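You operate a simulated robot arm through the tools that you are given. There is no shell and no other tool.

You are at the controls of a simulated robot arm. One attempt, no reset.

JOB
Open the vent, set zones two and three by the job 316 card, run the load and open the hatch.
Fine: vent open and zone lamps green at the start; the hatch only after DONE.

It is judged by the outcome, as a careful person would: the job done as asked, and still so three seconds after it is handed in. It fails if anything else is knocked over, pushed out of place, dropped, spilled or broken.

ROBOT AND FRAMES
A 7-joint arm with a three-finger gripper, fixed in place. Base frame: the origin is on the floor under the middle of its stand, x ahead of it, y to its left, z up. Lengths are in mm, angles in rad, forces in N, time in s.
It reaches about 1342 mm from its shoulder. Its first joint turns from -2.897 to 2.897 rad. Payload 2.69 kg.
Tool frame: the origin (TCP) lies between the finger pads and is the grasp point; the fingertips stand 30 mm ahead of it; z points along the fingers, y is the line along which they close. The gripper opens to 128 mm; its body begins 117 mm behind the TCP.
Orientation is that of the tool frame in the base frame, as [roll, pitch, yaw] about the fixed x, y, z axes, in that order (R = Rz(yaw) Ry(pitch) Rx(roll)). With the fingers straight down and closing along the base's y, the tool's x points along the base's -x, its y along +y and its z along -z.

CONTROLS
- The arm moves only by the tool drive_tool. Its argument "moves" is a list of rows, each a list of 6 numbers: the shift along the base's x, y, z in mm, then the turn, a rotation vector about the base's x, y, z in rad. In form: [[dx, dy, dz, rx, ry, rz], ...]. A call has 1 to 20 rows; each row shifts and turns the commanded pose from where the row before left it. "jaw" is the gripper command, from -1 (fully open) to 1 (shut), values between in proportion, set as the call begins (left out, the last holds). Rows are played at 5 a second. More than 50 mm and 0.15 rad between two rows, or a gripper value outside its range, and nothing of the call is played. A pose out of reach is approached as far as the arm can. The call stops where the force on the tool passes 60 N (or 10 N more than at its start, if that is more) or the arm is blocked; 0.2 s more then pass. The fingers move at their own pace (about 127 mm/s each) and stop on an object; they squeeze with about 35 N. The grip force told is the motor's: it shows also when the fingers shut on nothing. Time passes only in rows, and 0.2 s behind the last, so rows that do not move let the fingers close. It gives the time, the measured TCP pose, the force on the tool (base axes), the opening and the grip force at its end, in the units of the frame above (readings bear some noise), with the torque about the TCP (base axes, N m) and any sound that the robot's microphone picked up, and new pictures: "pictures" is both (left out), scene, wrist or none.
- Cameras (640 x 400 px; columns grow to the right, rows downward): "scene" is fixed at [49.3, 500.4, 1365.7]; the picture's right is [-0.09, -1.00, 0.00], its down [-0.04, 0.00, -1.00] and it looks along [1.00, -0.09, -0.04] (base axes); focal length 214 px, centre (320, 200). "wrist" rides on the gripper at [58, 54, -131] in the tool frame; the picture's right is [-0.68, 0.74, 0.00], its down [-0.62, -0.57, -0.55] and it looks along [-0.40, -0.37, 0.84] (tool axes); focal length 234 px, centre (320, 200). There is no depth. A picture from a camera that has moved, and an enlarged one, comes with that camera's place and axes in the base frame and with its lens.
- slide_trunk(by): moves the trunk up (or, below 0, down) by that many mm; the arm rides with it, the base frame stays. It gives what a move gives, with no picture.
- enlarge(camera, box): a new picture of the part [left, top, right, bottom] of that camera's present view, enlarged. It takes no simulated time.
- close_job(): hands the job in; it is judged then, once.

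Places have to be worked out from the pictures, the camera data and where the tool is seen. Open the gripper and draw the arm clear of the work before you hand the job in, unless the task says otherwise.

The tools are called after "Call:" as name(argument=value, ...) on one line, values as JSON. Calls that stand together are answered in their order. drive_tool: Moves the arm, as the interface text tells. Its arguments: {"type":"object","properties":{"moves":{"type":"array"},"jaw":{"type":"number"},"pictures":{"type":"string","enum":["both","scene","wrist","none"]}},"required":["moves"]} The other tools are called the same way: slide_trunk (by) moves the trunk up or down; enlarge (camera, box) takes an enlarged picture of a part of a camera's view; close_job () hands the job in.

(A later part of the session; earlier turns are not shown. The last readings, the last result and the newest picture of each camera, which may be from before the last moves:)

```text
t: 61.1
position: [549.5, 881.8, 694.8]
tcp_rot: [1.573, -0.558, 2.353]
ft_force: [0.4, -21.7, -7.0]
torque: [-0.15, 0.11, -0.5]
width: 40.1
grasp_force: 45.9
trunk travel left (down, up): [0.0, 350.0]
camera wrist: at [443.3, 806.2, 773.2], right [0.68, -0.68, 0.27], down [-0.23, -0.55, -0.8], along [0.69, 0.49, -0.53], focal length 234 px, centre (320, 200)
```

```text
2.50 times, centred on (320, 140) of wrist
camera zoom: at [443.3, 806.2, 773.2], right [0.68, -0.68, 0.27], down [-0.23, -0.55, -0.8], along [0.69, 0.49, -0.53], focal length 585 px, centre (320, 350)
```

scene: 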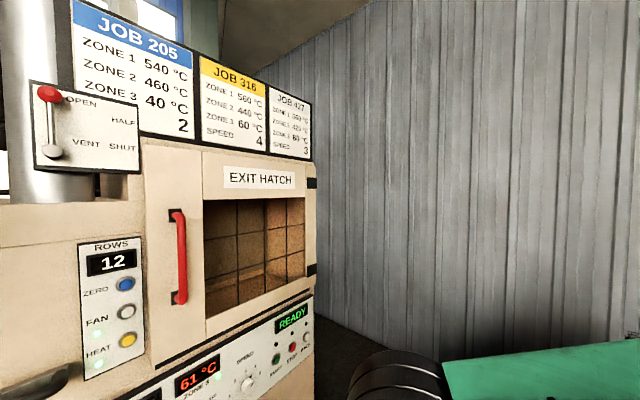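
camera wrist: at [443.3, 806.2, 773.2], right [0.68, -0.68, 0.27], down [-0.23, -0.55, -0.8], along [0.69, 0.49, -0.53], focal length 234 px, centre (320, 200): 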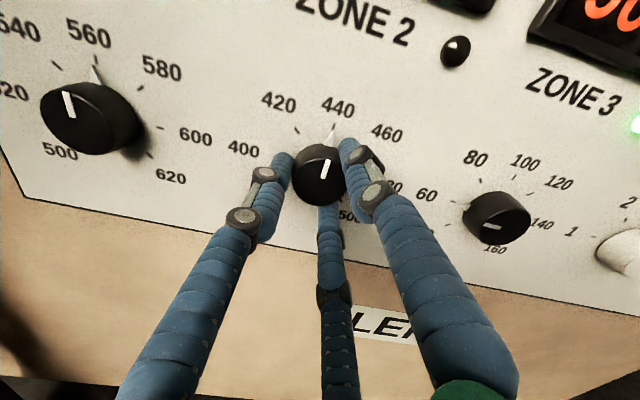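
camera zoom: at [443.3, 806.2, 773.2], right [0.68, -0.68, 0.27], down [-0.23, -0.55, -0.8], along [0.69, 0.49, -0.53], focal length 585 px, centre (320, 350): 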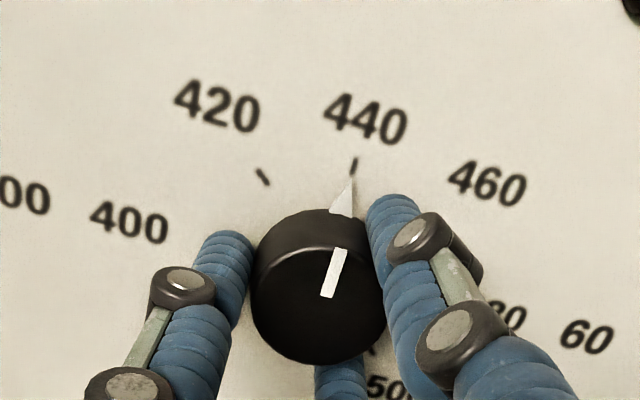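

The pointer is on 440, matching its earlier seat against the 400 mark. I'll release and back off, then check the displays.

Call:
drive_tool(moves=[[0, 0, 0, 0, 0, 0], [0, 0, 0, 0, 0, 0], [0, 0, 0, 0, 0, 0], [-7, -7, 0, 0, 0, 0], [-14, -14, 0, 0, 0, 0], [-20, -20, 0, 0, 0, 0], [-20, -20, 0, 0, 0, 0], [0, 0, 0, 0, 0, 0], [0, 0, 0, 0, 0, 0]], jaw=-0.2)

Call:
enlarge(camera="wrist", box=[200, 0, 520, 200])

```text
t: 63.1
position: [487.7, 823.6, 693.6]
tcp_rot: [1.571, -0.556, 2.356]
ft_force: [0.4, 0.5, -0.6]
torque: [-0.03, 0.02, 0.05]
width: 77.0
grasp_force: 0.1
trunk travel left (down, up): [0.0, 350.0]
camera wrist: at [382.2, 746.6, 772.7], right [0.68, -0.68, 0.27], down [-0.23, -0.55, -0.8], along [0.69, 0.49, -0.53], focal length 234 px, centre (320, 200)
```

scene: 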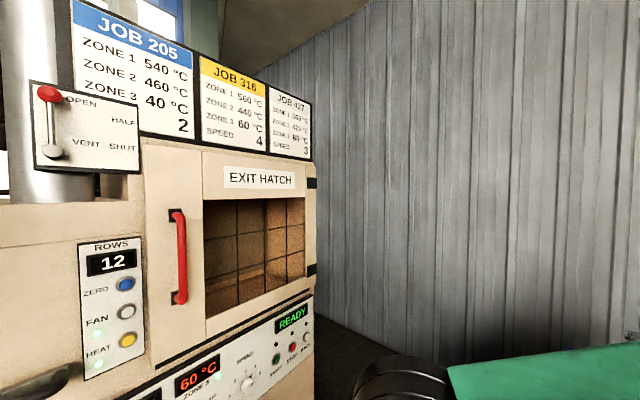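
wrist: 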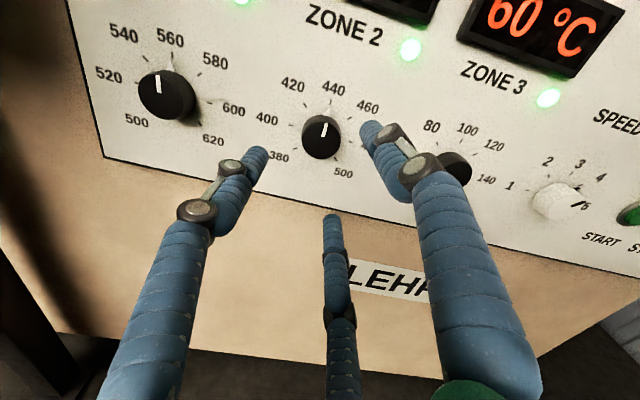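

```text
2.00 times, centred on (360, 100) of wrist
camera zoom: at [382.2, 746.6, 772.7], right [0.68, -0.68, 0.27], down [-0.23, -0.55, -0.8], along [0.69, 0.49, -0.53], focal length 468 px, centre (240, 400)
```

zoom: 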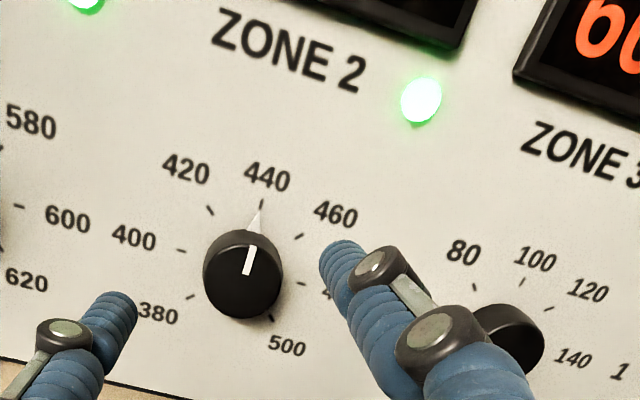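

Zone 2 and 3 lamps are both green. Now I'll back off a little, close the fingers, and travel right along the panel to stand in front of START (u≈187, z≈710), looking at all displays on the way.

Call:
drive_tool(moves=[[-15, -15, 10, 0, 0, 0], [-15, -15, 10, 0, 0, 0], [30, -30, 0, 0, 0, 0], [30, -30, 0, 0, 0, 0], [30, -30, 0, 0, 0, 0], [30, -30, 0, 0, 0, 0], [0, 0, 0, 0, 0, 0]], jaw=1)

```text
t: 64.7
position: [582.3, 672.8, 716.2]
tcp_rot: [1.57, -0.557, 2.356]
ft_force: [-0.2, -0.2, 0.4]
torque: [0.04, 0.01, -0.04]
width: 2.2
grasp_force: 31.3
trunk travel left (down, up): [0.0, 350.0]
camera wrist: at [475.3, 596.5, 794.9], right [0.68, -0.68, 0.27], down [-0.23, -0.55, -0.8], along [0.69, 0.49, -0.53], focal length 234 px, centre (320, 200)
```

scene: 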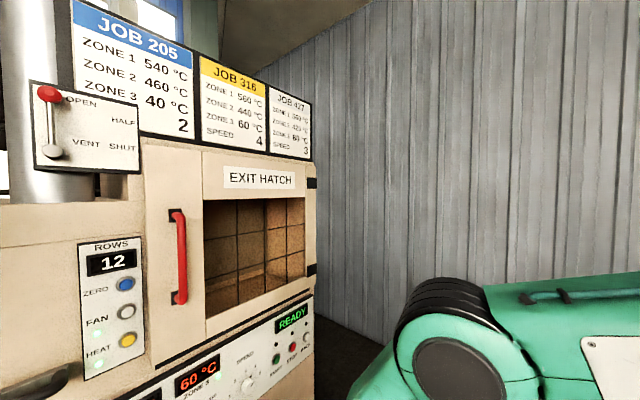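
wrist: 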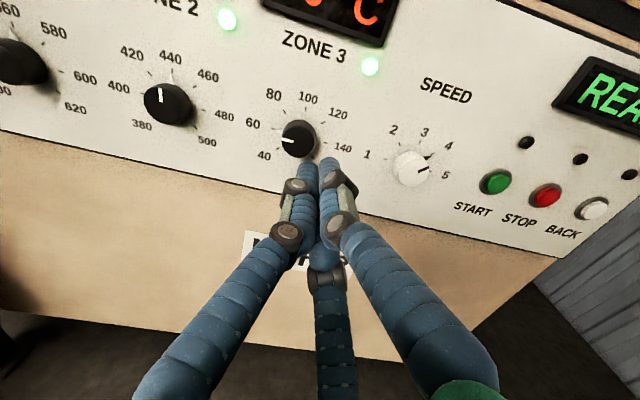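

All good so far. I'll rise 90 mm here for a moment to read all three displays before starting.

Call:
drive_tool(moves=[[-10, -10, 45, 0, 0, 0], [-10, -10, 45, 0, 0, 0], [0, 0, 0, 0, 0, 0]], pictures="wrist")

Call:
enlarge(camera="wrist", box=[0, 0, 480, 300])

Call:
enlarge(camera="wrist", box=[360, 120, 560, 260])

```text
t: 65.5
position: [557.7, 650.4, 806.9]
tcp_rot: [1.574, -0.556, 2.355]
ft_force: [1.1, 0.6, 0.0]
torque: [0.02, 0.0, -0.01]
width: 1.8
grasp_force: 30.9
trunk travel left (down, up): [0.0, 350.0]
camera wrist: at [452.2, 574.6, 884.3], right [0.68, -0.68, 0.27], down [-0.23, -0.55, -0.8], along [0.69, 0.49, -0.53], focal length 234 px, centre (320, 200)
```

wrist: 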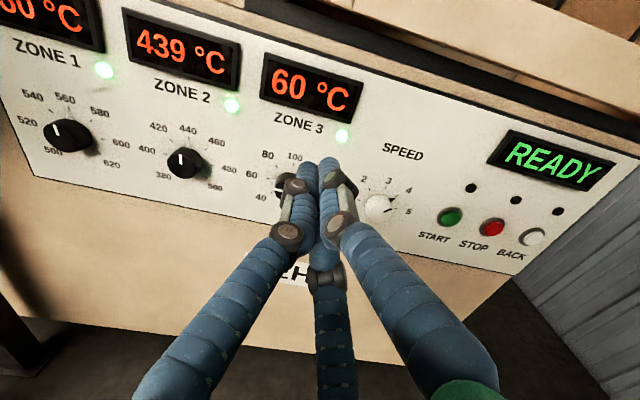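

```text
1.33 times, centred on (240, 150) of wrist
camera zoom: at [452.2, 574.6, 884.3], right [0.68, -0.68, 0.27], down [-0.23, -0.55, -0.8], along [0.69, 0.49, -0.53], focal length 312 px, centre (427, 267)
```

zoom: 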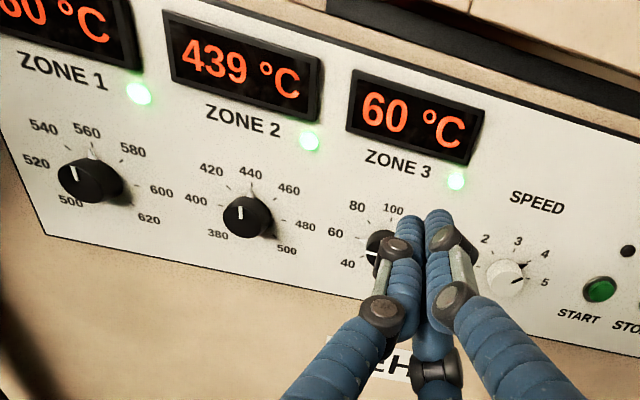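

```text
2.86 times, centred on (460, 190) of wrist
camera zoom: at [452.2, 574.6, 884.3], right [0.68, -0.68, 0.27], down [-0.23, -0.55, -0.8], along [0.69, 0.49, -0.53], focal length 669 px, centre (-80, 229)
```

zoom: 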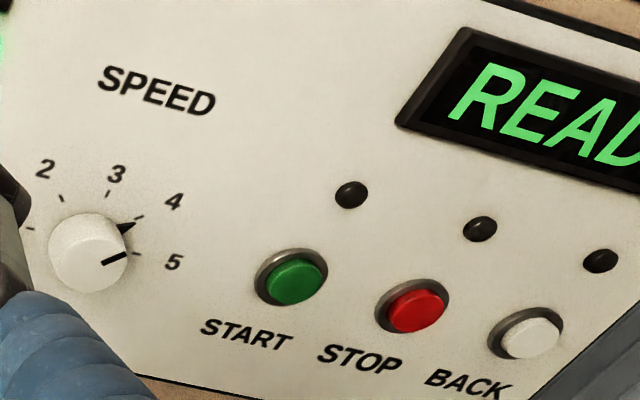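

All correct: 560/439→440/60, three green lamps, speed pointer on 4, display READY. START's cap is near u≈190, z≈709, n≈1043, so I'll line up in front of it.

Call:
drive_tool(moves=[[30.2, -30.2, -16.3, 0, 0, 0], [30.2, -30.2, -16.3, 0, 0, 0], [30.2, -30.2, -16.3, 0, 0, 0], [30.2, -30.2, -16.3, 0, 0, 0], [30.2, -30.2, -16.3, 0, 0, 0], [30.2, -30.2, -16.3, 0, 0, 0], [25, 25, 0, 0, 0, 0], [25, 25, 0, 0, 0, 0], [20, 20, 0, 0, 0, 0], [0, 0, 0, 0, 0, 0]])

Call:
enlarge(camera="wrist", box=[220, 60, 420, 220])

```text
t: 67.7
position: [809.3, 541.9, 707.3]
tcp_rot: [1.572, -0.555, 2.355]
ft_force: [1.0, 0.2, -0.1]
torque: [0.01, 0.0, 0.0]
width: 2.2
grasp_force: 31.1
trunk travel left (down, up): [0.0, 350.0]
camera wrist: at [703.7, 466.3, 784.9], right [0.68, -0.68, 0.27], down [-0.23, -0.55, -0.8], along [0.69, 0.49, -0.53], focal length 234 px, centre (320, 200)
```

scene: 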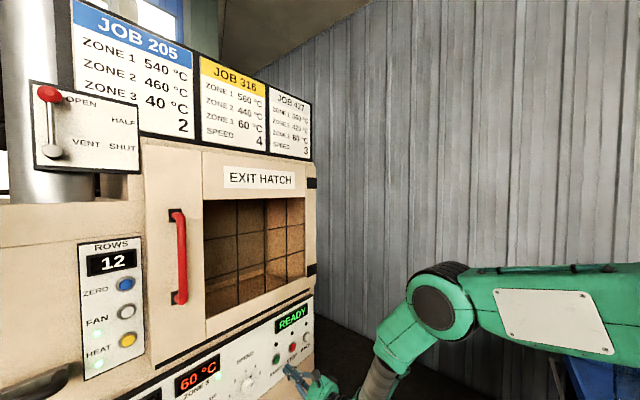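
wrist: 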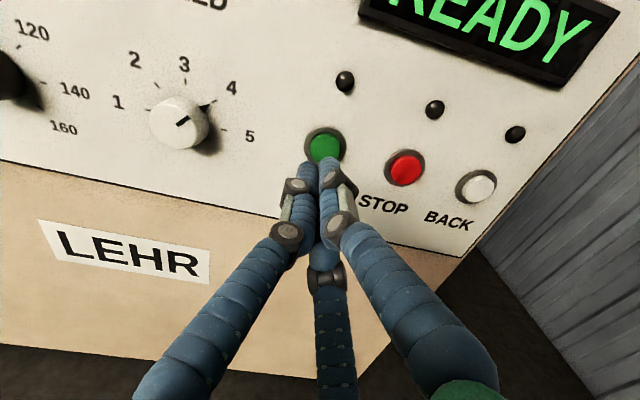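

```text
2.50 times, centred on (320, 140) of wrist
camera zoom: at [703.7, 466.3, 784.9], right [0.68, -0.68, 0.27], down [-0.23, -0.55, -0.8], along [0.69, 0.49, -0.53], focal length 585 px, centre (320, 350)
```

zoom: 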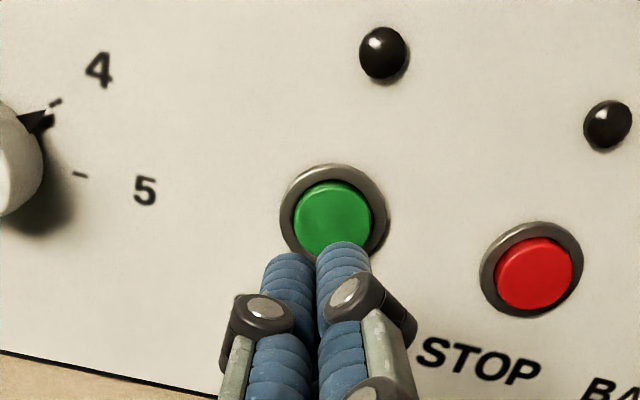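

The button is about 5 mm to the right of the axis. I'll correct, advance to about 12 mm off, and check the aim again.

Call:
drive_tool(moves=[[3.7, -3.7, 0, 0, 0, 0], [16, 16, 0, 0, 0, 0], [15, 15, 0, 0, 0, 0], [0, 0, 0, 0, 0, 0]], pictures="none")

Call:
enlarge(camera="wrist", box=[220, 80, 420, 240])

```text
t: 68.7
position: [846.0, 569.2, 707.7]
tcp_rot: [1.572, -0.557, 2.354]
ft_force: [-1.1, 0.6, 0.6]
torque: [0.02, 0.05, -0.01]
width: 2.3
grasp_force: 31.4
trunk travel left (down, up): [0.0, 350.0]
```

```text
2.50 times, centred on (320, 160) of wrist
camera zoom: at [740.0, 493.5, 785.8], right [0.68, -0.68, 0.27], down [-0.23, -0.55, -0.8], along [0.69, 0.49, -0.53], focal length 585 px, centre (320, 300)
```

zoom: 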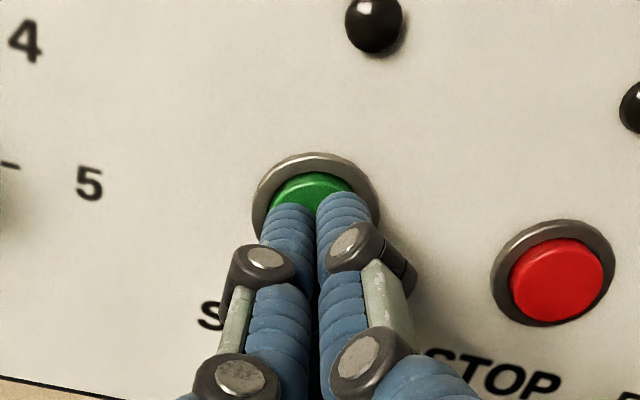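

The tips are centred on the green cap. I'll press in small steps, watching the force.

Call:
drive_tool(moves=[[5, 5, 0, 0, 0, 0], [3, 3, 0, 0, 0, 0], [2, 2, 0, 0, 0, 0]], pictures="both")

```text
t: 69.5
position: [855.4, 579.4, 708.3]
tcp_rot: [1.574, -0.557, 2.354]
ft_force: [-2.1, -1.5, -0.7]
torque: [-0.05, -0.04, 0.02]
width: 6.2
grasp_force: 31.4
trunk travel left (down, up): [0.0, 350.0]
heard: click
camera wrist: at [749.1, 502.6, 785.4], right [0.68, -0.68, 0.27], down [-0.23, -0.55, -0.8], along [0.69, 0.49, -0.53], focal length 234 px, centre (320, 200)
```

scene: 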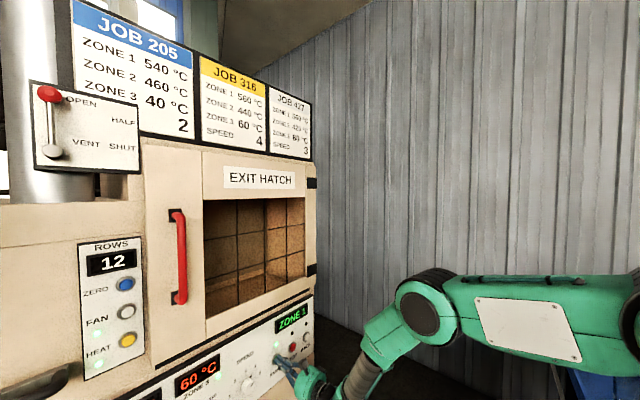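
wrist: 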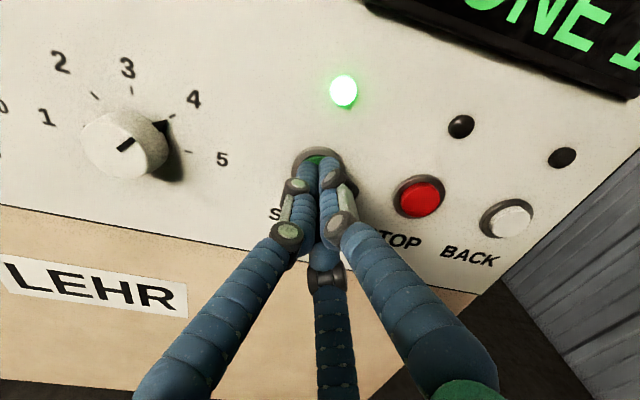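

START clicked, its lamp lit and the display switched to "ZONE 1": the run is under way. I'll back straight off and look at the hatch and handle while it runs.

Call:
drive_tool(moves=[[-5, -5, 0, 0, 0, 0], [-15, -15, 0, 0, 0, 0], [-30, -30, 0, 0, 0, 0], [-30, -30, 0, 0, 0, 0], [-25, -25, 0, 0, 0, 0], [0, 0, 0, 0, 0, 0]])

Call:
enlarge(camera="scene", box=[130, 130, 340, 350])

Call:
enlarge(camera="scene", box=[140, 190, 240, 320])

```text
t: 70.9
position: [746.9, 472.8, 708.2]
tcp_rot: [1.572, -0.557, 2.353]
ft_force: [0.2, -0.2, 0.2]
torque: [0.01, -0.03, 0.04]
width: 2.0
grasp_force: 31.3
trunk travel left (down, up): [0.0, 350.0]
camera wrist: at [640.6, 397.0, 786.8], right [0.68, -0.68, 0.27], down [-0.23, -0.55, -0.8], along [0.69, 0.49, -0.53], focal length 234 px, centre (320, 200)
```

scene: 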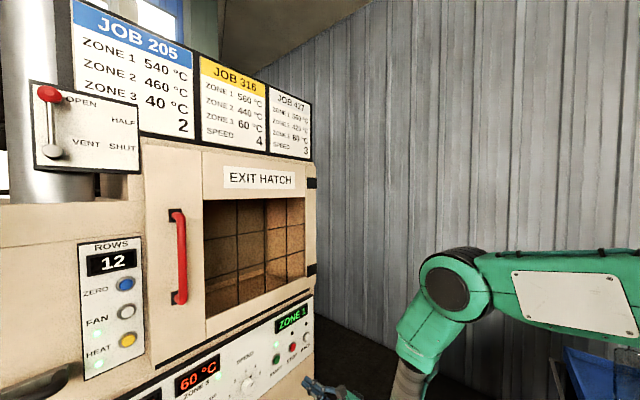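
wrist: 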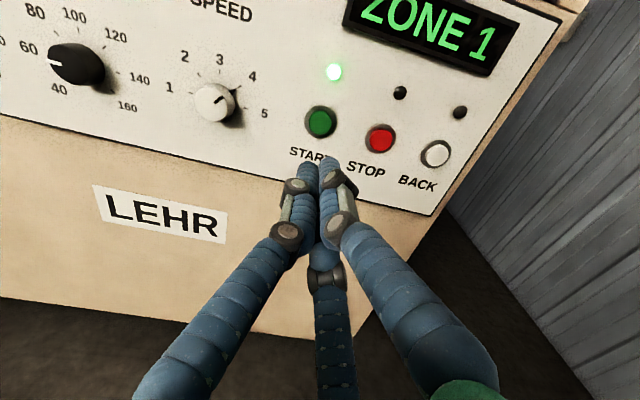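

```text
1.82 times, centred on (235, 240) of scene
camera zoom: at [49.3, 500.4, 1365.7], right [-0.09, -1.0, 0.0], down [-0.04, 0.0, -1.0], along [1.0, -0.09, -0.04], focal length 390 px, centre (474, 127)
```

zoom: 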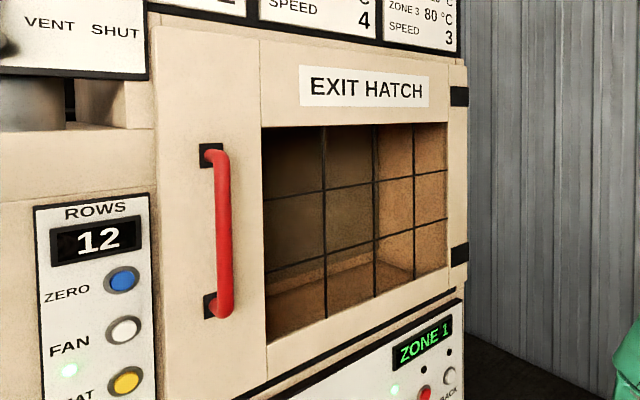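

```text
3.08 times, centred on (190, 255) of scene
camera zoom: at [49.3, 500.4, 1365.7], right [-0.09, -1.0, 0.0], down [-0.04, 0.0, -1.0], along [1.0, -0.09, -0.04], focal length 660 px, centre (720, 31)
```

zoom: 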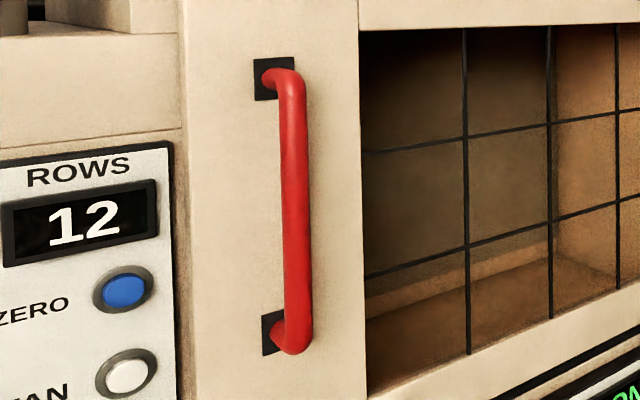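

The hatch is one wide door hinged on its right edge, with the red vertical bar at its left side; rechecking with two views puts the door face near n≈1048, the bar at u≈−130, n≈1001, z≈1083–1303. I'll raise the trunk to its top so the arm can work level at handle height, while the run goes on.

Call:
slide_trunk(by=350)

Call:
enlarge(camera="scene", box=[130, 280, 340, 400])

```text
t: 74.3
position: [746.1, 473.3, 1058.2]
tcp_rot: [1.574, -0.557, 2.354]
ft_force: [0.9, 0.2, 0.5]
torque: [-0.01, -0.04, 0.0]
width: 2.1
grasp_force: 32.0
trunk travel left (down, up): [-350.0, 0.0]
```

```text
3.05 times, centred on (235, 340) of scene
camera zoom: at [49.3, 500.4, 1365.7], right [-0.09, -1.0, 0.0], down [-0.04, 0.0, -1.0], along [1.0, -0.09, -0.04], focal length 654 px, centre (579, -227)
```

zoom: 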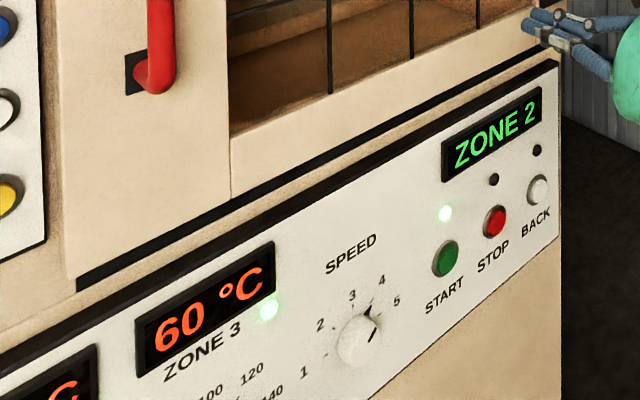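

The display shows ZONE 2, START lamp lit. I'll move left and up to stand in front of the handle (u≈−130, z≈1190), still 100 mm off, with the fingers part open.

Call:
drive_tool(moves=[[-28.5, 28.5, 16.5, 0, 0, 0], [-28.5, 28.5, 16.5, 0, 0, 0], [-28.5, 28.5, 16.5, 0, 0, 0], [-28.5, 28.5, 16.5, 0, 0, 0], [-28.5, 28.5, 16.5, 0, 0, 0], [-28.5, 28.5, 16.5, 0, 0, 0], [-28.5, 28.5, 16.5, 0, 0, 0], [-28.5, 28.5, 16.5, 0, 0, 0], [0, 0, 0, 0, 0, 0]], jaw=-0.2)

```text
t: 76.3
position: [516.0, 700.1, 1188.6]
tcp_rot: [1.573, -0.556, 2.354]
ft_force: [-0.7, -0.5, 0.3]
torque: [0.01, -0.02, -0.07]
width: 76.7
grasp_force: 0.0
trunk travel left (down, up): [-350.0, 0.0]
camera wrist: at [410.1, 623.8, 1267.1], right [0.68, -0.68, 0.27], down [-0.23, -0.55, -0.8], along [0.69, 0.49, -0.53], focal length 234 px, centre (320, 200)
```

scene: 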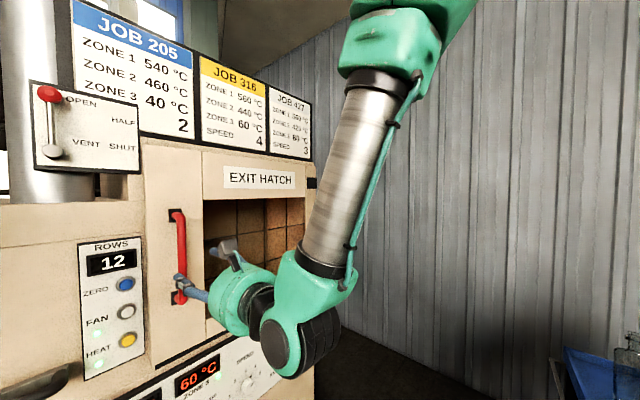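
wrist: 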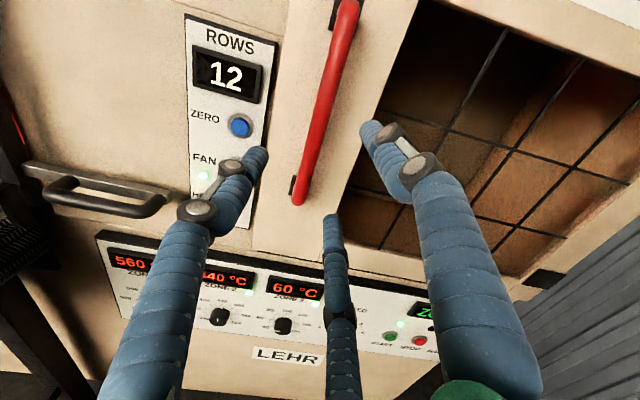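

The bar lines up with the tool axis, and displays read 560/440/60 with green lamps. I must wait for DONE before touching the hatch; let me check the status display from here.

Call:
drive_tool(moves=[[0, 0, 0, 0, 0, 0], [0, 0, 0, 0, 0, 0], [0, 0, 0, 0, 0, 0], [0, 0, 0, 0, 0, 0], [0, 0, 0, 0, 0, 0], [0, 0, 0, 0, 0, 0], [0, 0, 0, 0, 0, 0], [0, 0, 0, 0, 0, 0], [0, 0, 0, 0, 0, 0], [0, 0, 0, 0, 0, 0]], pictures="none")

Call:
enlarge(camera="wrist", box=[340, 270, 460, 360])

Call:
enlarge(camera="wrist", box=[220, 0, 420, 220])

```text
t: 78.5
position: [516.8, 699.3, 1188.4]
tcp_rot: [1.572, -0.555, 2.354]
ft_force: [0.6, -0.4, 0.9]
torque: [0.0, 0.01, 0.01]
width: 76.9
grasp_force: 0.0
trunk travel left (down, up): [-350.0, 0.0]
```

```text
4.44 times, centred on (400, 315) of wrist
camera zoom: at [411.0, 623.5, 1266.9], right [0.68, -0.68, 0.27], down [-0.23, -0.55, -0.8], along [0.69, 0.49, -0.53], focal length 1041 px, centre (-36, -311)
```

zoom: 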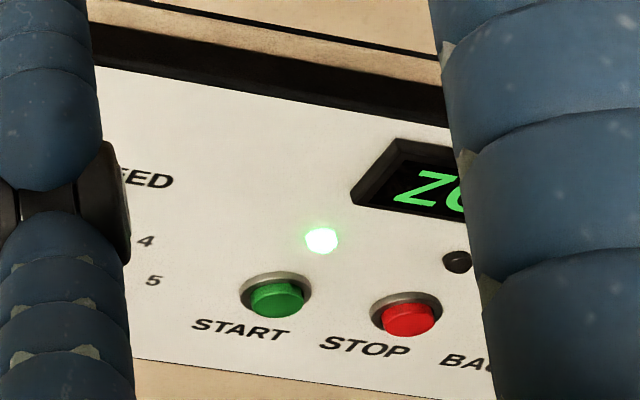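

```text
1.82 times, centred on (320, 110) of wrist
camera zoom: at [411.0, 623.5, 1266.9], right [0.68, -0.68, 0.27], down [-0.23, -0.55, -0.8], along [0.69, 0.49, -0.53], focal length 426 px, centre (320, 364)
```

zoom: 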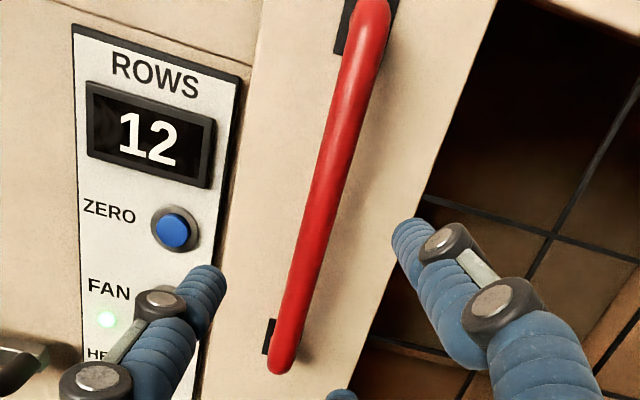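

It still shows a "ZO…" word, so the run isn't finished. I'll keep waiting.

Call:
drive_tool(moves=[[0, 0, 0, 0, 0, 0], [0, 0, 0, 0, 0, 0], [0, 0, 0, 0, 0, 0], [0, 0, 0, 0, 0, 0], [0, 0, 0, 0, 0, 0], [0, 0, 0, 0, 0, 0], [0, 0, 0, 0, 0, 0], [0, 0, 0, 0, 0, 0], [0, 0, 0, 0, 0, 0], [0, 0, 0, 0, 0, 0]], pictures="none")

Call:
enlarge(camera="wrist", box=[340, 270, 460, 360])

```text
t: 80.7
position: [516.8, 700.1, 1189.0]
tcp_rot: [1.573, -0.557, 2.355]
ft_force: [0.7, 0.3, 0.3]
torque: [0.02, 0.0, -0.01]
width: 76.7
grasp_force: 0.1
trunk travel left (down, up): [-350.0, 0.0]
```

```text
4.44 times, centred on (400, 315) of wrist
camera zoom: at [411.0, 623.5, 1267.0], right [0.68, -0.68, 0.27], down [-0.23, -0.55, -0.8], along [0.69, 0.49, -0.53], focal length 1041 px, centre (-36, -311)
```

zoom: 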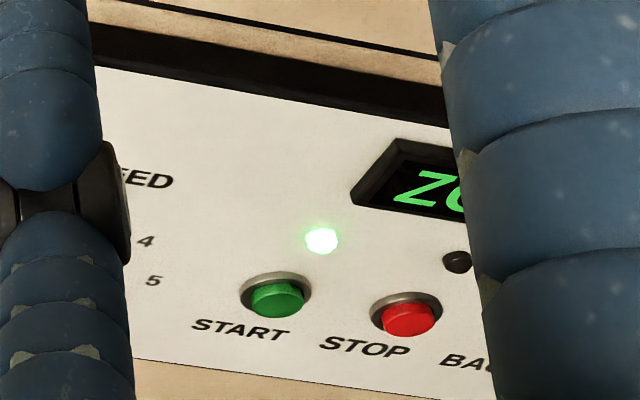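

Still on a zone stage. I'll wait another four seconds and look again.

Call:
drive_tool(moves=[[0, 0, 0, 0, 0, 0], [0, 0, 0, 0, 0, 0], [0, 0, 0, 0, 0, 0], [0, 0, 0, 0, 0, 0], [0, 0, 0, 0, 0, 0], [0, 0, 0, 0, 0, 0], [0, 0, 0, 0, 0, 0], [0, 0, 0, 0, 0, 0], [0, 0, 0, 0, 0, 0], [0, 0, 0, 0, 0, 0], [0, 0, 0, 0, 0, 0], [0, 0, 0, 0, 0, 0], [0, 0, 0, 0, 0, 0], [0, 0, 0, 0, 0, 0], [0, 0, 0, 0, 0, 0], [0, 0, 0, 0, 0, 0], [0, 0, 0, 0, 0, 0], [0, 0, 0, 0, 0, 0]], pictures="wrist")

Call:
enlarge(camera="wrist", box=[340, 270, 460, 360])

```text
t: 84.5
position: [516.8, 700.6, 1190.0]
tcp_rot: [1.571, -0.557, 2.354]
ft_force: [0.4, 0.3, -0.4]
torque: [-0.01, 0.0, -0.06]
width: 76.7
grasp_force: 0.0
trunk travel left (down, up): [-350.0, 0.0]
camera wrist: at [411.0, 623.5, 1266.9], right [0.68, -0.68, 0.27], down [-0.23, -0.55, -0.8], along [0.69, 0.49, -0.53], focal length 234 px, centre (320, 200)
```

wrist: 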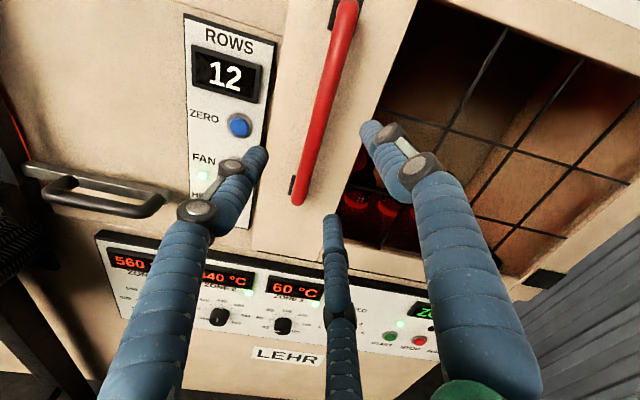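

```text
4.44 times, centred on (400, 315) of wrist
camera zoom: at [411.0, 623.5, 1266.9], right [0.68, -0.68, 0.27], down [-0.23, -0.55, -0.8], along [0.69, 0.49, -0.53], focal length 1041 px, centre (-36, -311)
```

zoom: 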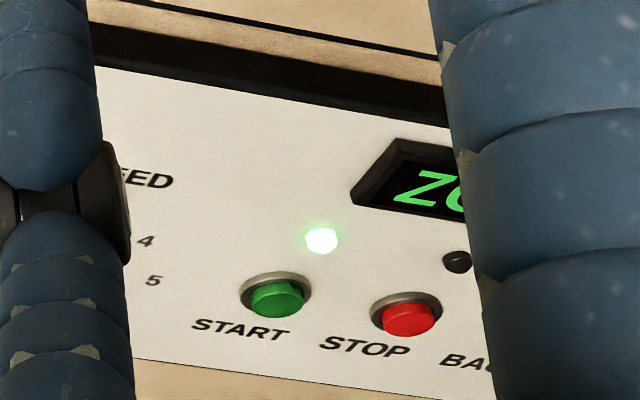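

The load (red glassware) is arriving behind the window; still a zone stage. Waiting on.

Call:
drive_tool(moves=[[0, 0, 0, 0, 0, 0], [0, 0, 0, 0, 0, 0], [0, 0, 0, 0, 0, 0], [0, 0, 0, 0, 0, 0], [0, 0, 0, 0, 0, 0], [0, 0, 0, 0, 0, 0], [0, 0, 0, 0, 0, 0], [0, 0, 0, 0, 0, 0], [0, 0, 0, 0, 0, 0], [0, 0, 0, 0, 0, 0], [0, 0, 0, 0, 0, 0], [0, 0, 0, 0, 0, 0], [0, 0, 0, 0, 0, 0], [0, 0, 0, 0, 0, 0], [0, 0, 0, 0, 0, 0], [0, 0, 0, 0, 0, 0], [0, 0, 0, 0, 0, 0], [0, 0, 0, 0, 0, 0]], pictures="wrist")

Call:
enlarge(camera="wrist", box=[340, 270, 460, 360])

```text
t: 88.3
position: [516.7, 700.4, 1187.7]
tcp_rot: [1.573, -0.557, 2.354]
ft_force: [-0.2, -0.6, -1.2]
torque: [-0.05, 0.01, 0.02]
width: 76.8
grasp_force: 0.0
trunk travel left (down, up): [-350.0, 0.0]
camera wrist: at [411.0, 623.5, 1266.9], right [0.68, -0.68, 0.27], down [-0.23, -0.55, -0.8], along [0.69, 0.49, -0.53], focal length 234 px, centre (320, 200)
```

wrist: 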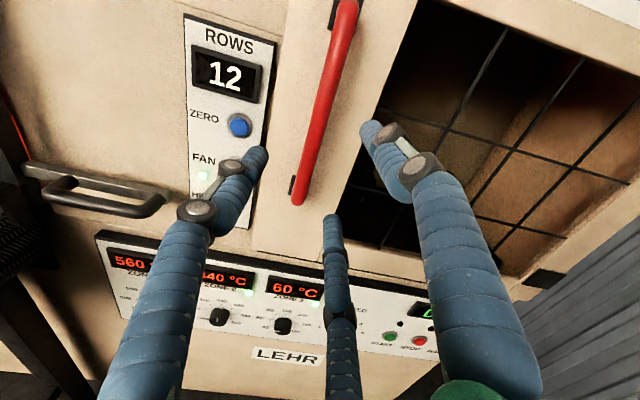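

```text
4.44 times, centred on (400, 315) of wrist
camera zoom: at [411.0, 623.5, 1266.9], right [0.68, -0.68, 0.27], down [-0.23, -0.55, -0.8], along [0.69, 0.49, -0.53], focal length 1041 px, centre (-36, -311)
```

zoom: 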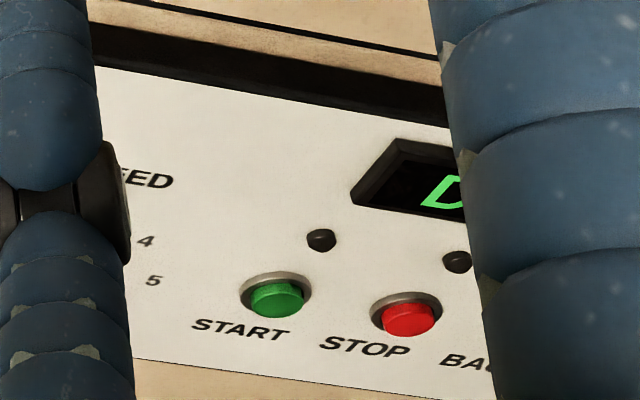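

The display now starts with "D" and the START lamp is off. I'll sidestep 100 mm right to read the whole word before touching the hatch.

Call:
drive_tool(moves=[[33, -33, 0, 0, 0, 0], [33, -33, 0, 0, 0, 0], [0, 0, 0, 0, 0, 0]], pictures="none")

Call:
enlarge(camera="wrist", box=[300, 250, 480, 370])

```text
t: 89.1
position: [586.1, 632.4, 1189.4]
tcp_rot: [1.575, -0.555, 2.354]
ft_force: [0.3, -0.1, -0.4]
torque: [-0.01, -0.02, 0.01]
width: 76.7
grasp_force: 0.0
trunk travel left (down, up): [-350.0, 0.0]
```

```text
3.33 times, centred on (390, 310) of wrist
camera zoom: at [479.9, 557.0, 1266.7], right [0.68, -0.68, 0.27], down [-0.23, -0.55, -0.8], along [0.69, 0.49, -0.53], focal length 781 px, centre (87, -167)
```

zoom: 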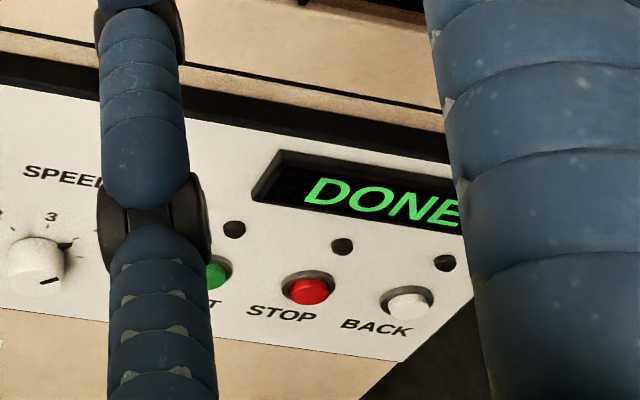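

It reads DONE. Now back to the handle: bar at about u≈−134; I'll approach with the fingers wider and the tool a bit right of it, so the bar sits between the left finger and the two right ones.

Call:
drive_tool(moves=[[-33, 33, 0, 0, 0, 0], [-33, 33, 0, 0, 0, 0], [24, 24, 0, 0, 0, 0], [24, 24, 0, 0, 0, 0], [0, 0, 0, 0, 0, 0]], jaw=-0.6)

Call:
enlarge(camera="wrist", box=[200, 40, 440, 220])

```text
t: 90.3
position: [566.3, 751.2, 1193.2]
tcp_rot: [1.574, -0.559, 2.355]
ft_force: [0.0, -0.3, 0.5]
torque: [0.01, -0.03, -0.03]
width: 102.7
grasp_force: 0.1
trunk travel left (down, up): [-350.0, 0.0]
camera wrist: at [460.3, 674.7, 1270.5], right [0.68, -0.68, 0.27], down [-0.23, -0.55, -0.8], along [0.69, 0.49, -0.53], focal length 234 px, centre (320, 200)
```

scene: 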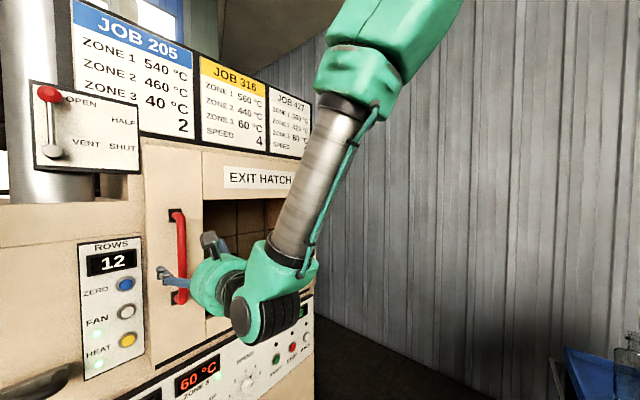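
wrist: 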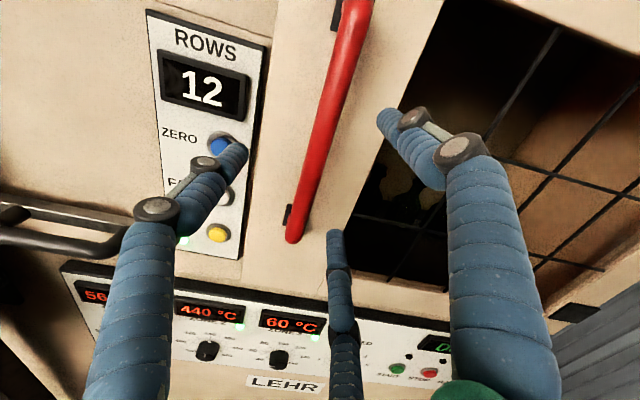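

```text
2.22 times, centred on (320, 130) of wrist
camera zoom: at [460.3, 674.7, 1270.5], right [0.68, -0.68, 0.27], down [-0.23, -0.55, -0.8], along [0.69, 0.49, -0.53], focal length 520 px, centre (320, 356)
```

zoom: 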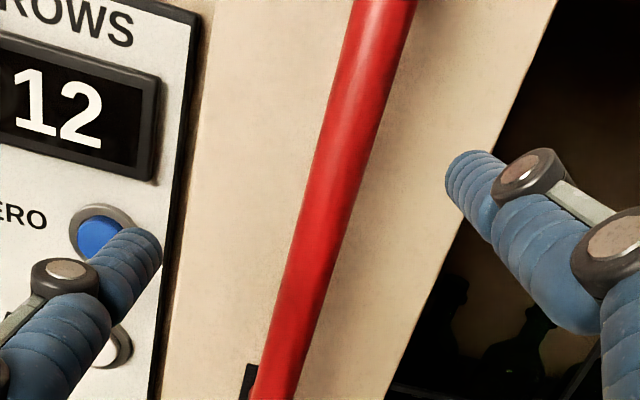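

The bar is at u≈−134, n≈997, about 23 mm thick. I'll shift 8 mm right and advance until the bar is at the grasp point, tips about 20 mm short of the door face.

Call:
drive_tool(moves=[[5.7, -5.7, 0, 0, 0, 0], [12, 12, 0, 0, 0, 0], [12, 12, 0, 0, 0, 0], [12, 12, 0, 0, 0, 0], [9, 9, 0, 0, 0, 0], [0, 0, 0, 0, 0, 0]])

```text
t: 91.7
position: [615.7, 788.2, 1192.0]
tcp_rot: [1.575, -0.558, 2.355]
ft_force: [1.0, -0.1, -0.2]
torque: [-0.02, -0.01, -0.03]
width: 102.2
grasp_force: 0.1
trunk travel left (down, up): [-350.0, 0.0]
camera wrist: at [511.6, 712.7, 1269.6], right [0.68, -0.68, 0.27], down [-0.23, -0.55, -0.8], along [0.69, 0.49, -0.53], focal length 234 px, centre (320, 200)
```

scene: 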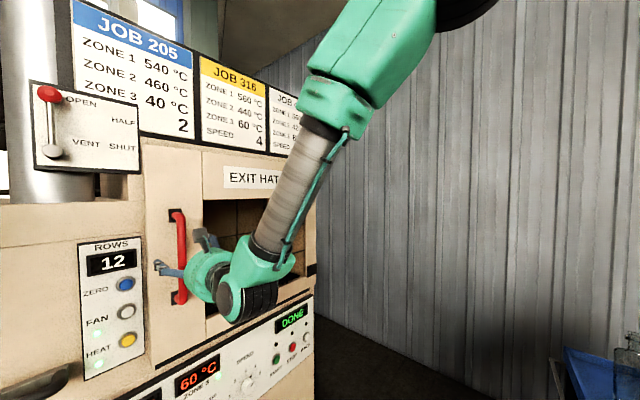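
wrist: 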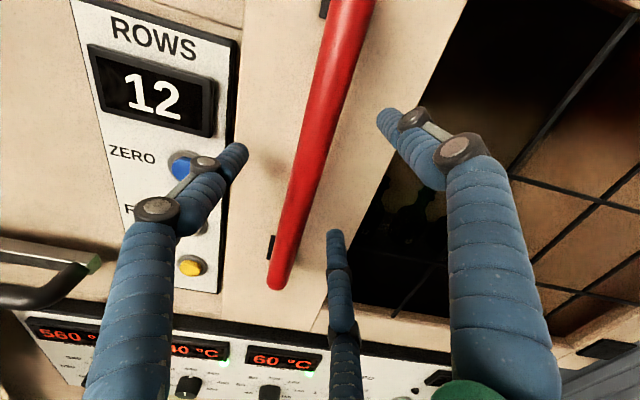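

The bar sits between the fingers. I'll centre by 6 mm left and 4 mm in, then close on it.

Call:
drive_tool(moves=[[-1.4, 7, 0, 0, 0, 0], [0, 0, 0, 0, 0, 0]], pictures="none")

Call:
drive_tool(moves=[[0, 0, 0, 0, 0, 0], [0, 0, 0, 0, 0, 0], [0, 0, 0, 0, 0, 0], [0, 0, 0, 0, 0, 0]], jaw=1)

```text
t: 92.3
position: [616.2, 796.9, 1190.5]
tcp_rot: [1.576, -0.557, 2.355]
ft_force: [-0.8, -0.3, 0.2]
torque: [-0.01, 0.0, -0.01]
width: 102.4
grasp_force: 0.1
trunk travel left (down, up): [-350.0, 0.0]
```

```text
t: 93.3
position: [617.2, 795.7, 1190.1]
tcp_rot: [1.574, -0.555, 2.353]
ft_force: [5.4, -5.4, -5.8]
torque: [-0.71, -0.66, -0.05]
width: 30.3
grasp_force: 35.1
trunk travel left (down, up): [-350.0, 0.0]
camera wrist: at [510.8, 719.2, 1268.1], right [0.68, -0.68, 0.27], down [-0.23, -0.55, -0.8], along [0.69, 0.49, -0.53], focal length 234 px, centre (320, 200)
```

scene: 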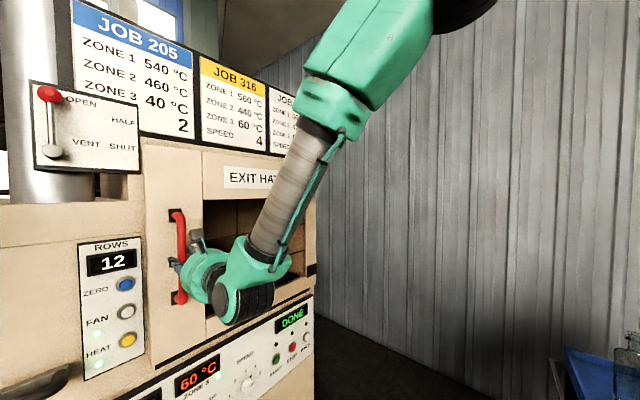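
wrist: 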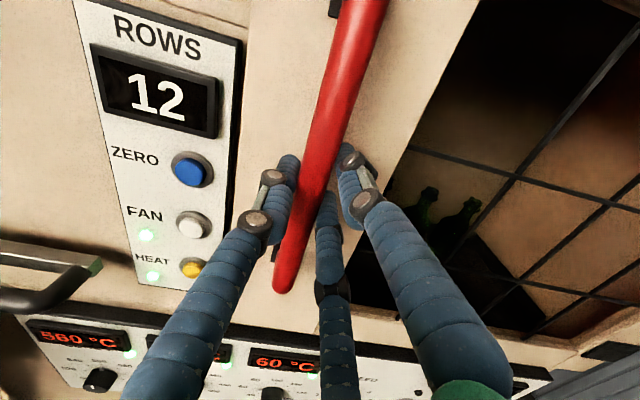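

A good grip on the bar (30 mm opening, 35 N), and DONE is shown. I'll pull gently along the hinge arc (hinge near u≈415, n≈1055) for the first couple of centimetres and watch the force.

Call:
drive_tool(moves=[[-6.8, -8.5, 0, 0, 0, 0.02], [-6.6, -8.7, 0, 0, 0, 0.02], [0, 0, 0, 0, 0, 0]])

```text
t: 94.1
position: [603.4, 777.9, 1188.9]
tcp_rot: [1.573, -0.559, 2.392]
ft_force: [13.2, -6.8, -10.3]
torque: [-0.85, -0.86, -0.04]
width: 30.6
grasp_force: 35.2
trunk travel left (down, up): [-350.0, 0.0]
camera wrist: at [500.4, 697.4, 1268.1], right [0.71, -0.65, 0.27], down [-0.21, -0.56, -0.8], along [0.67, 0.51, -0.53], focal length 234 px, centre (320, 200)
```

scene: 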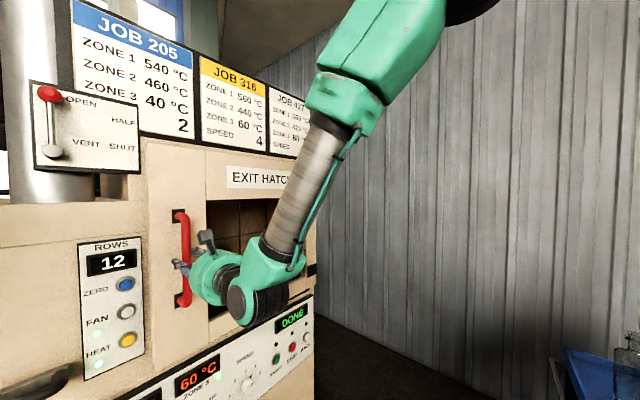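
wrist: 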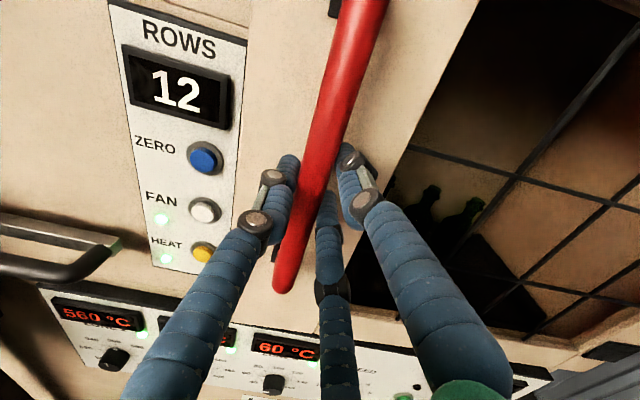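

The door is moving with low force. I'll continue along the arc.

Call:
drive_tool(moves=[[-15.8, -22.1, 0, 0, 0, 0.05], [-14.6, -22.9, 0, 0, 0, 0.05], [-13.5, -23.7, 0, 0, 0, 0.05], [-12.2, -24.3, 0, 0, 0, 0.05], [0, 0, 0, 0, 0, 0]])

```text
t: 95.3
position: [547.6, 684.9, 1191.3]
tcp_rot: [1.578, -0.557, 2.595]
ft_force: [1.5, -0.9, -22.2]
torque: [-0.04, -1.27, 0.21]
width: 30.5
grasp_force: 34.6
trunk travel left (down, up): [-350.0, 0.0]
camera wrist: at [462.7, 586.0, 1268.5], right [0.82, -0.5, 0.27], down [-0.1, -0.59, -0.8], along [0.56, 0.64, -0.53], focal length 234 px, centre (320, 200)
```

scene: 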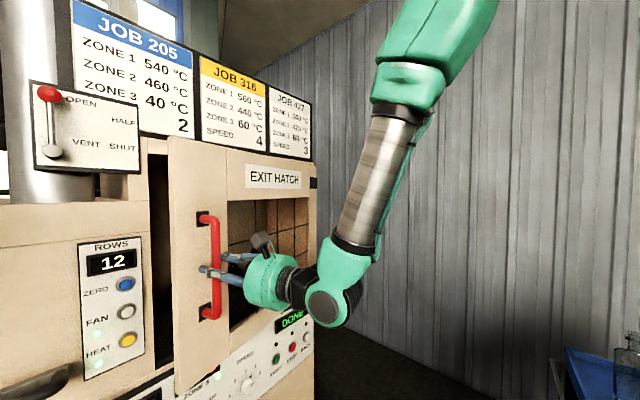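
wrist: 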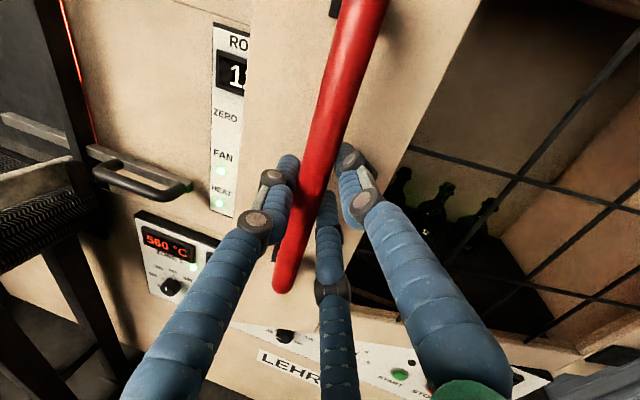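

Opened to about 14°, smooth; a small downward drag builds in z, so I'll ease down 3 mm while continuing the arc to about 31°.

Call:
drive_tool(moves=[[-11.0, -24.9, -1.5, 0, 0, 0.05], [-9.8, -25.3, -1.5, 0, 0, 0.05], [-8.5, -25.9, 0, 0, 0, 0.05], [-7.1, -26.2, 0, 0, 0, 0.05], [-5.9, -26.5, 0, 0, 0, 0.05], [-4.5, -26.9, 0, 0, 0, 0.05], [0, 0, 0, 0, 0, 0]])

```text
t: 96.9
position: [498.0, 530.2, 1191.1]
tcp_rot: [1.573, -0.556, 2.896]
ft_force: [-38.8, 7.0, 7.3]
torque: [0.27, -0.56, 0.38]
width: 30.5
grasp_force: 34.9
trunk travel left (down, up): [-350.0, 0.0]
camera wrist: at [446.8, 409.4, 1268.0], right [0.93, -0.23, 0.27], down [0.09, -0.59, -0.8], along [0.34, 0.78, -0.53], focal length 234 px, centre (320, 200)
```

scene: 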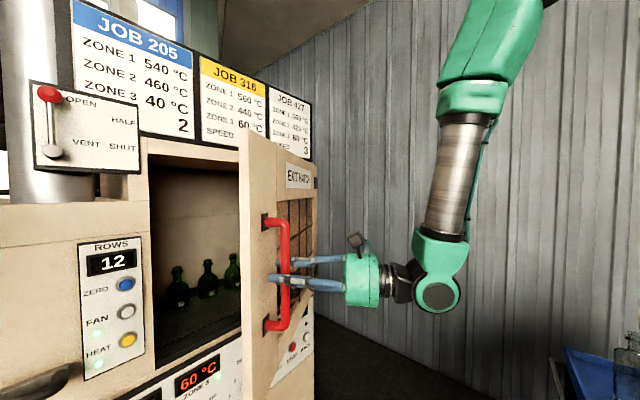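
wrist: 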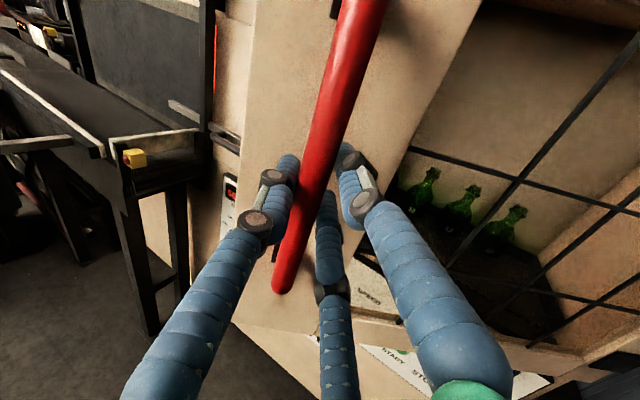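

Door about 31° open, bottles visible inside and untouched. The radial force (39 N outward) says the hinge is a bit nearer the front than I assumed (≈(425, 1040)); I'll correct the arc and go on to about 41°.

Call:
drive_tool(moves=[[-12, -14.7, 0, 0, 0, 0.03], [-3.3, -27.4, 0, 0, 0, 0.05], [-2.1, -27.5, 0, 0, 0, 0.05], [-0.5, -27.6, 0, 0, 0, 0.05], [0, 0, 0, 0, 0, 0]])

```text
t: 98.3
position: [489.7, 432.9, 1189.9]
tcp_rot: [1.572, -0.549, 3.069]
ft_force: [12.3, 2.2, -5.6]
torque: [-1.1, -1.09, -0.37]
width: 30.1
grasp_force: 35.0
trunk travel left (down, up): [-350.0, 0.0]
stopped in row 5: the force on the tool passed its limit at 61 N (the readings are from after the stop); the commanded pose is now the measured one
camera wrist: at [459.6, 304.6, 1267.7], right [0.96, -0.07, 0.28], down [0.19, -0.56, -0.8], along [0.21, 0.82, -0.53], focal length 234 px, centre (320, 200)
```

scene: 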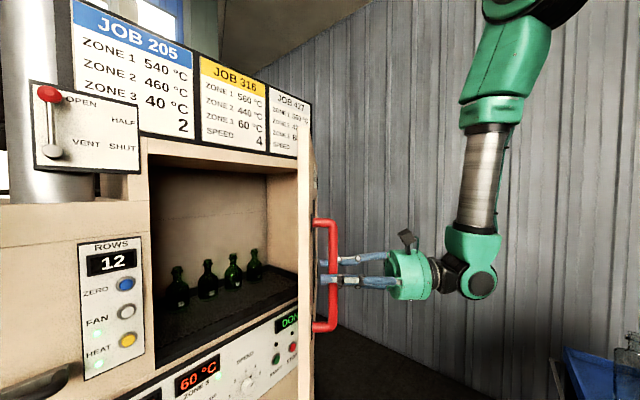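
wrist: 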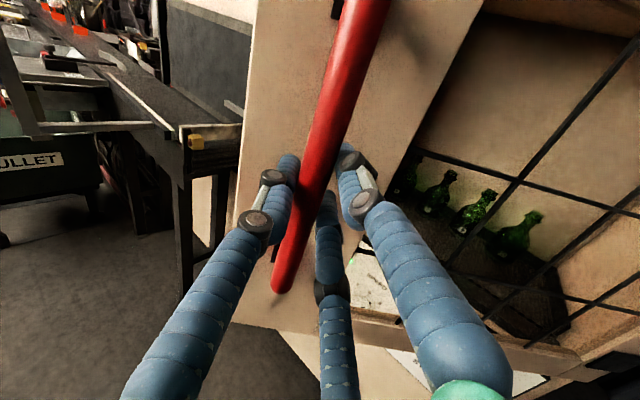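

The stop came from a radial mismatch; fitting the four handle positions gives a hinge near (454, 1064) with radius 584. The door is about 38° open with little force now, so I'll continue with the refitted arc in smaller steps.

Call:
drive_tool(moves=[[0, -21.8, 0, 0, 0, 0.037], [1.3, -23.3, 0, 0, 0, 0.04], [2.2, -23.3, 0, 0, 0, 0.04], [0, 0, 0, 0, 0, 0]])

```text
t: 99.3
position: [494.2, 363.7, 1190.8]
tcp_rot: [1.569, -0.549, -3.096]
ft_force: [33.4, 4.8, -7.7]
torque: [-0.35, -1.47, -0.05]
width: 30.1
grasp_force: 35.0
trunk travel left (down, up): [-350.0, 0.0]
camera wrist: at [479.8, 233.1, 1267.6], right [0.96, 0.04, 0.27], down [0.25, -0.54, -0.81], along [0.11, 0.84, -0.53], focal length 234 px, centre (320, 200)
```

scene: 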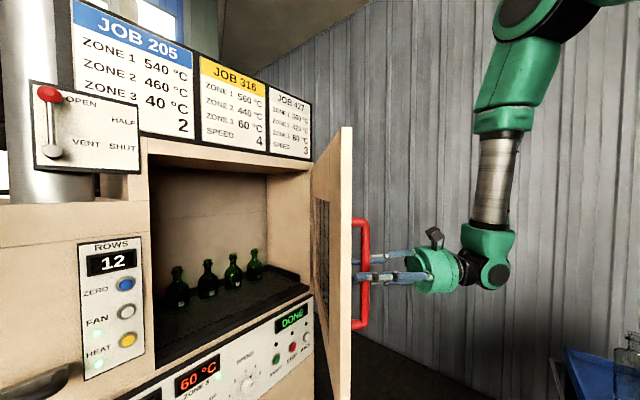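
wrist: 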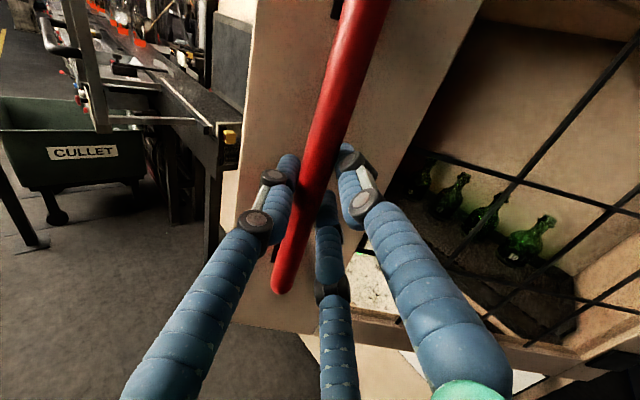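

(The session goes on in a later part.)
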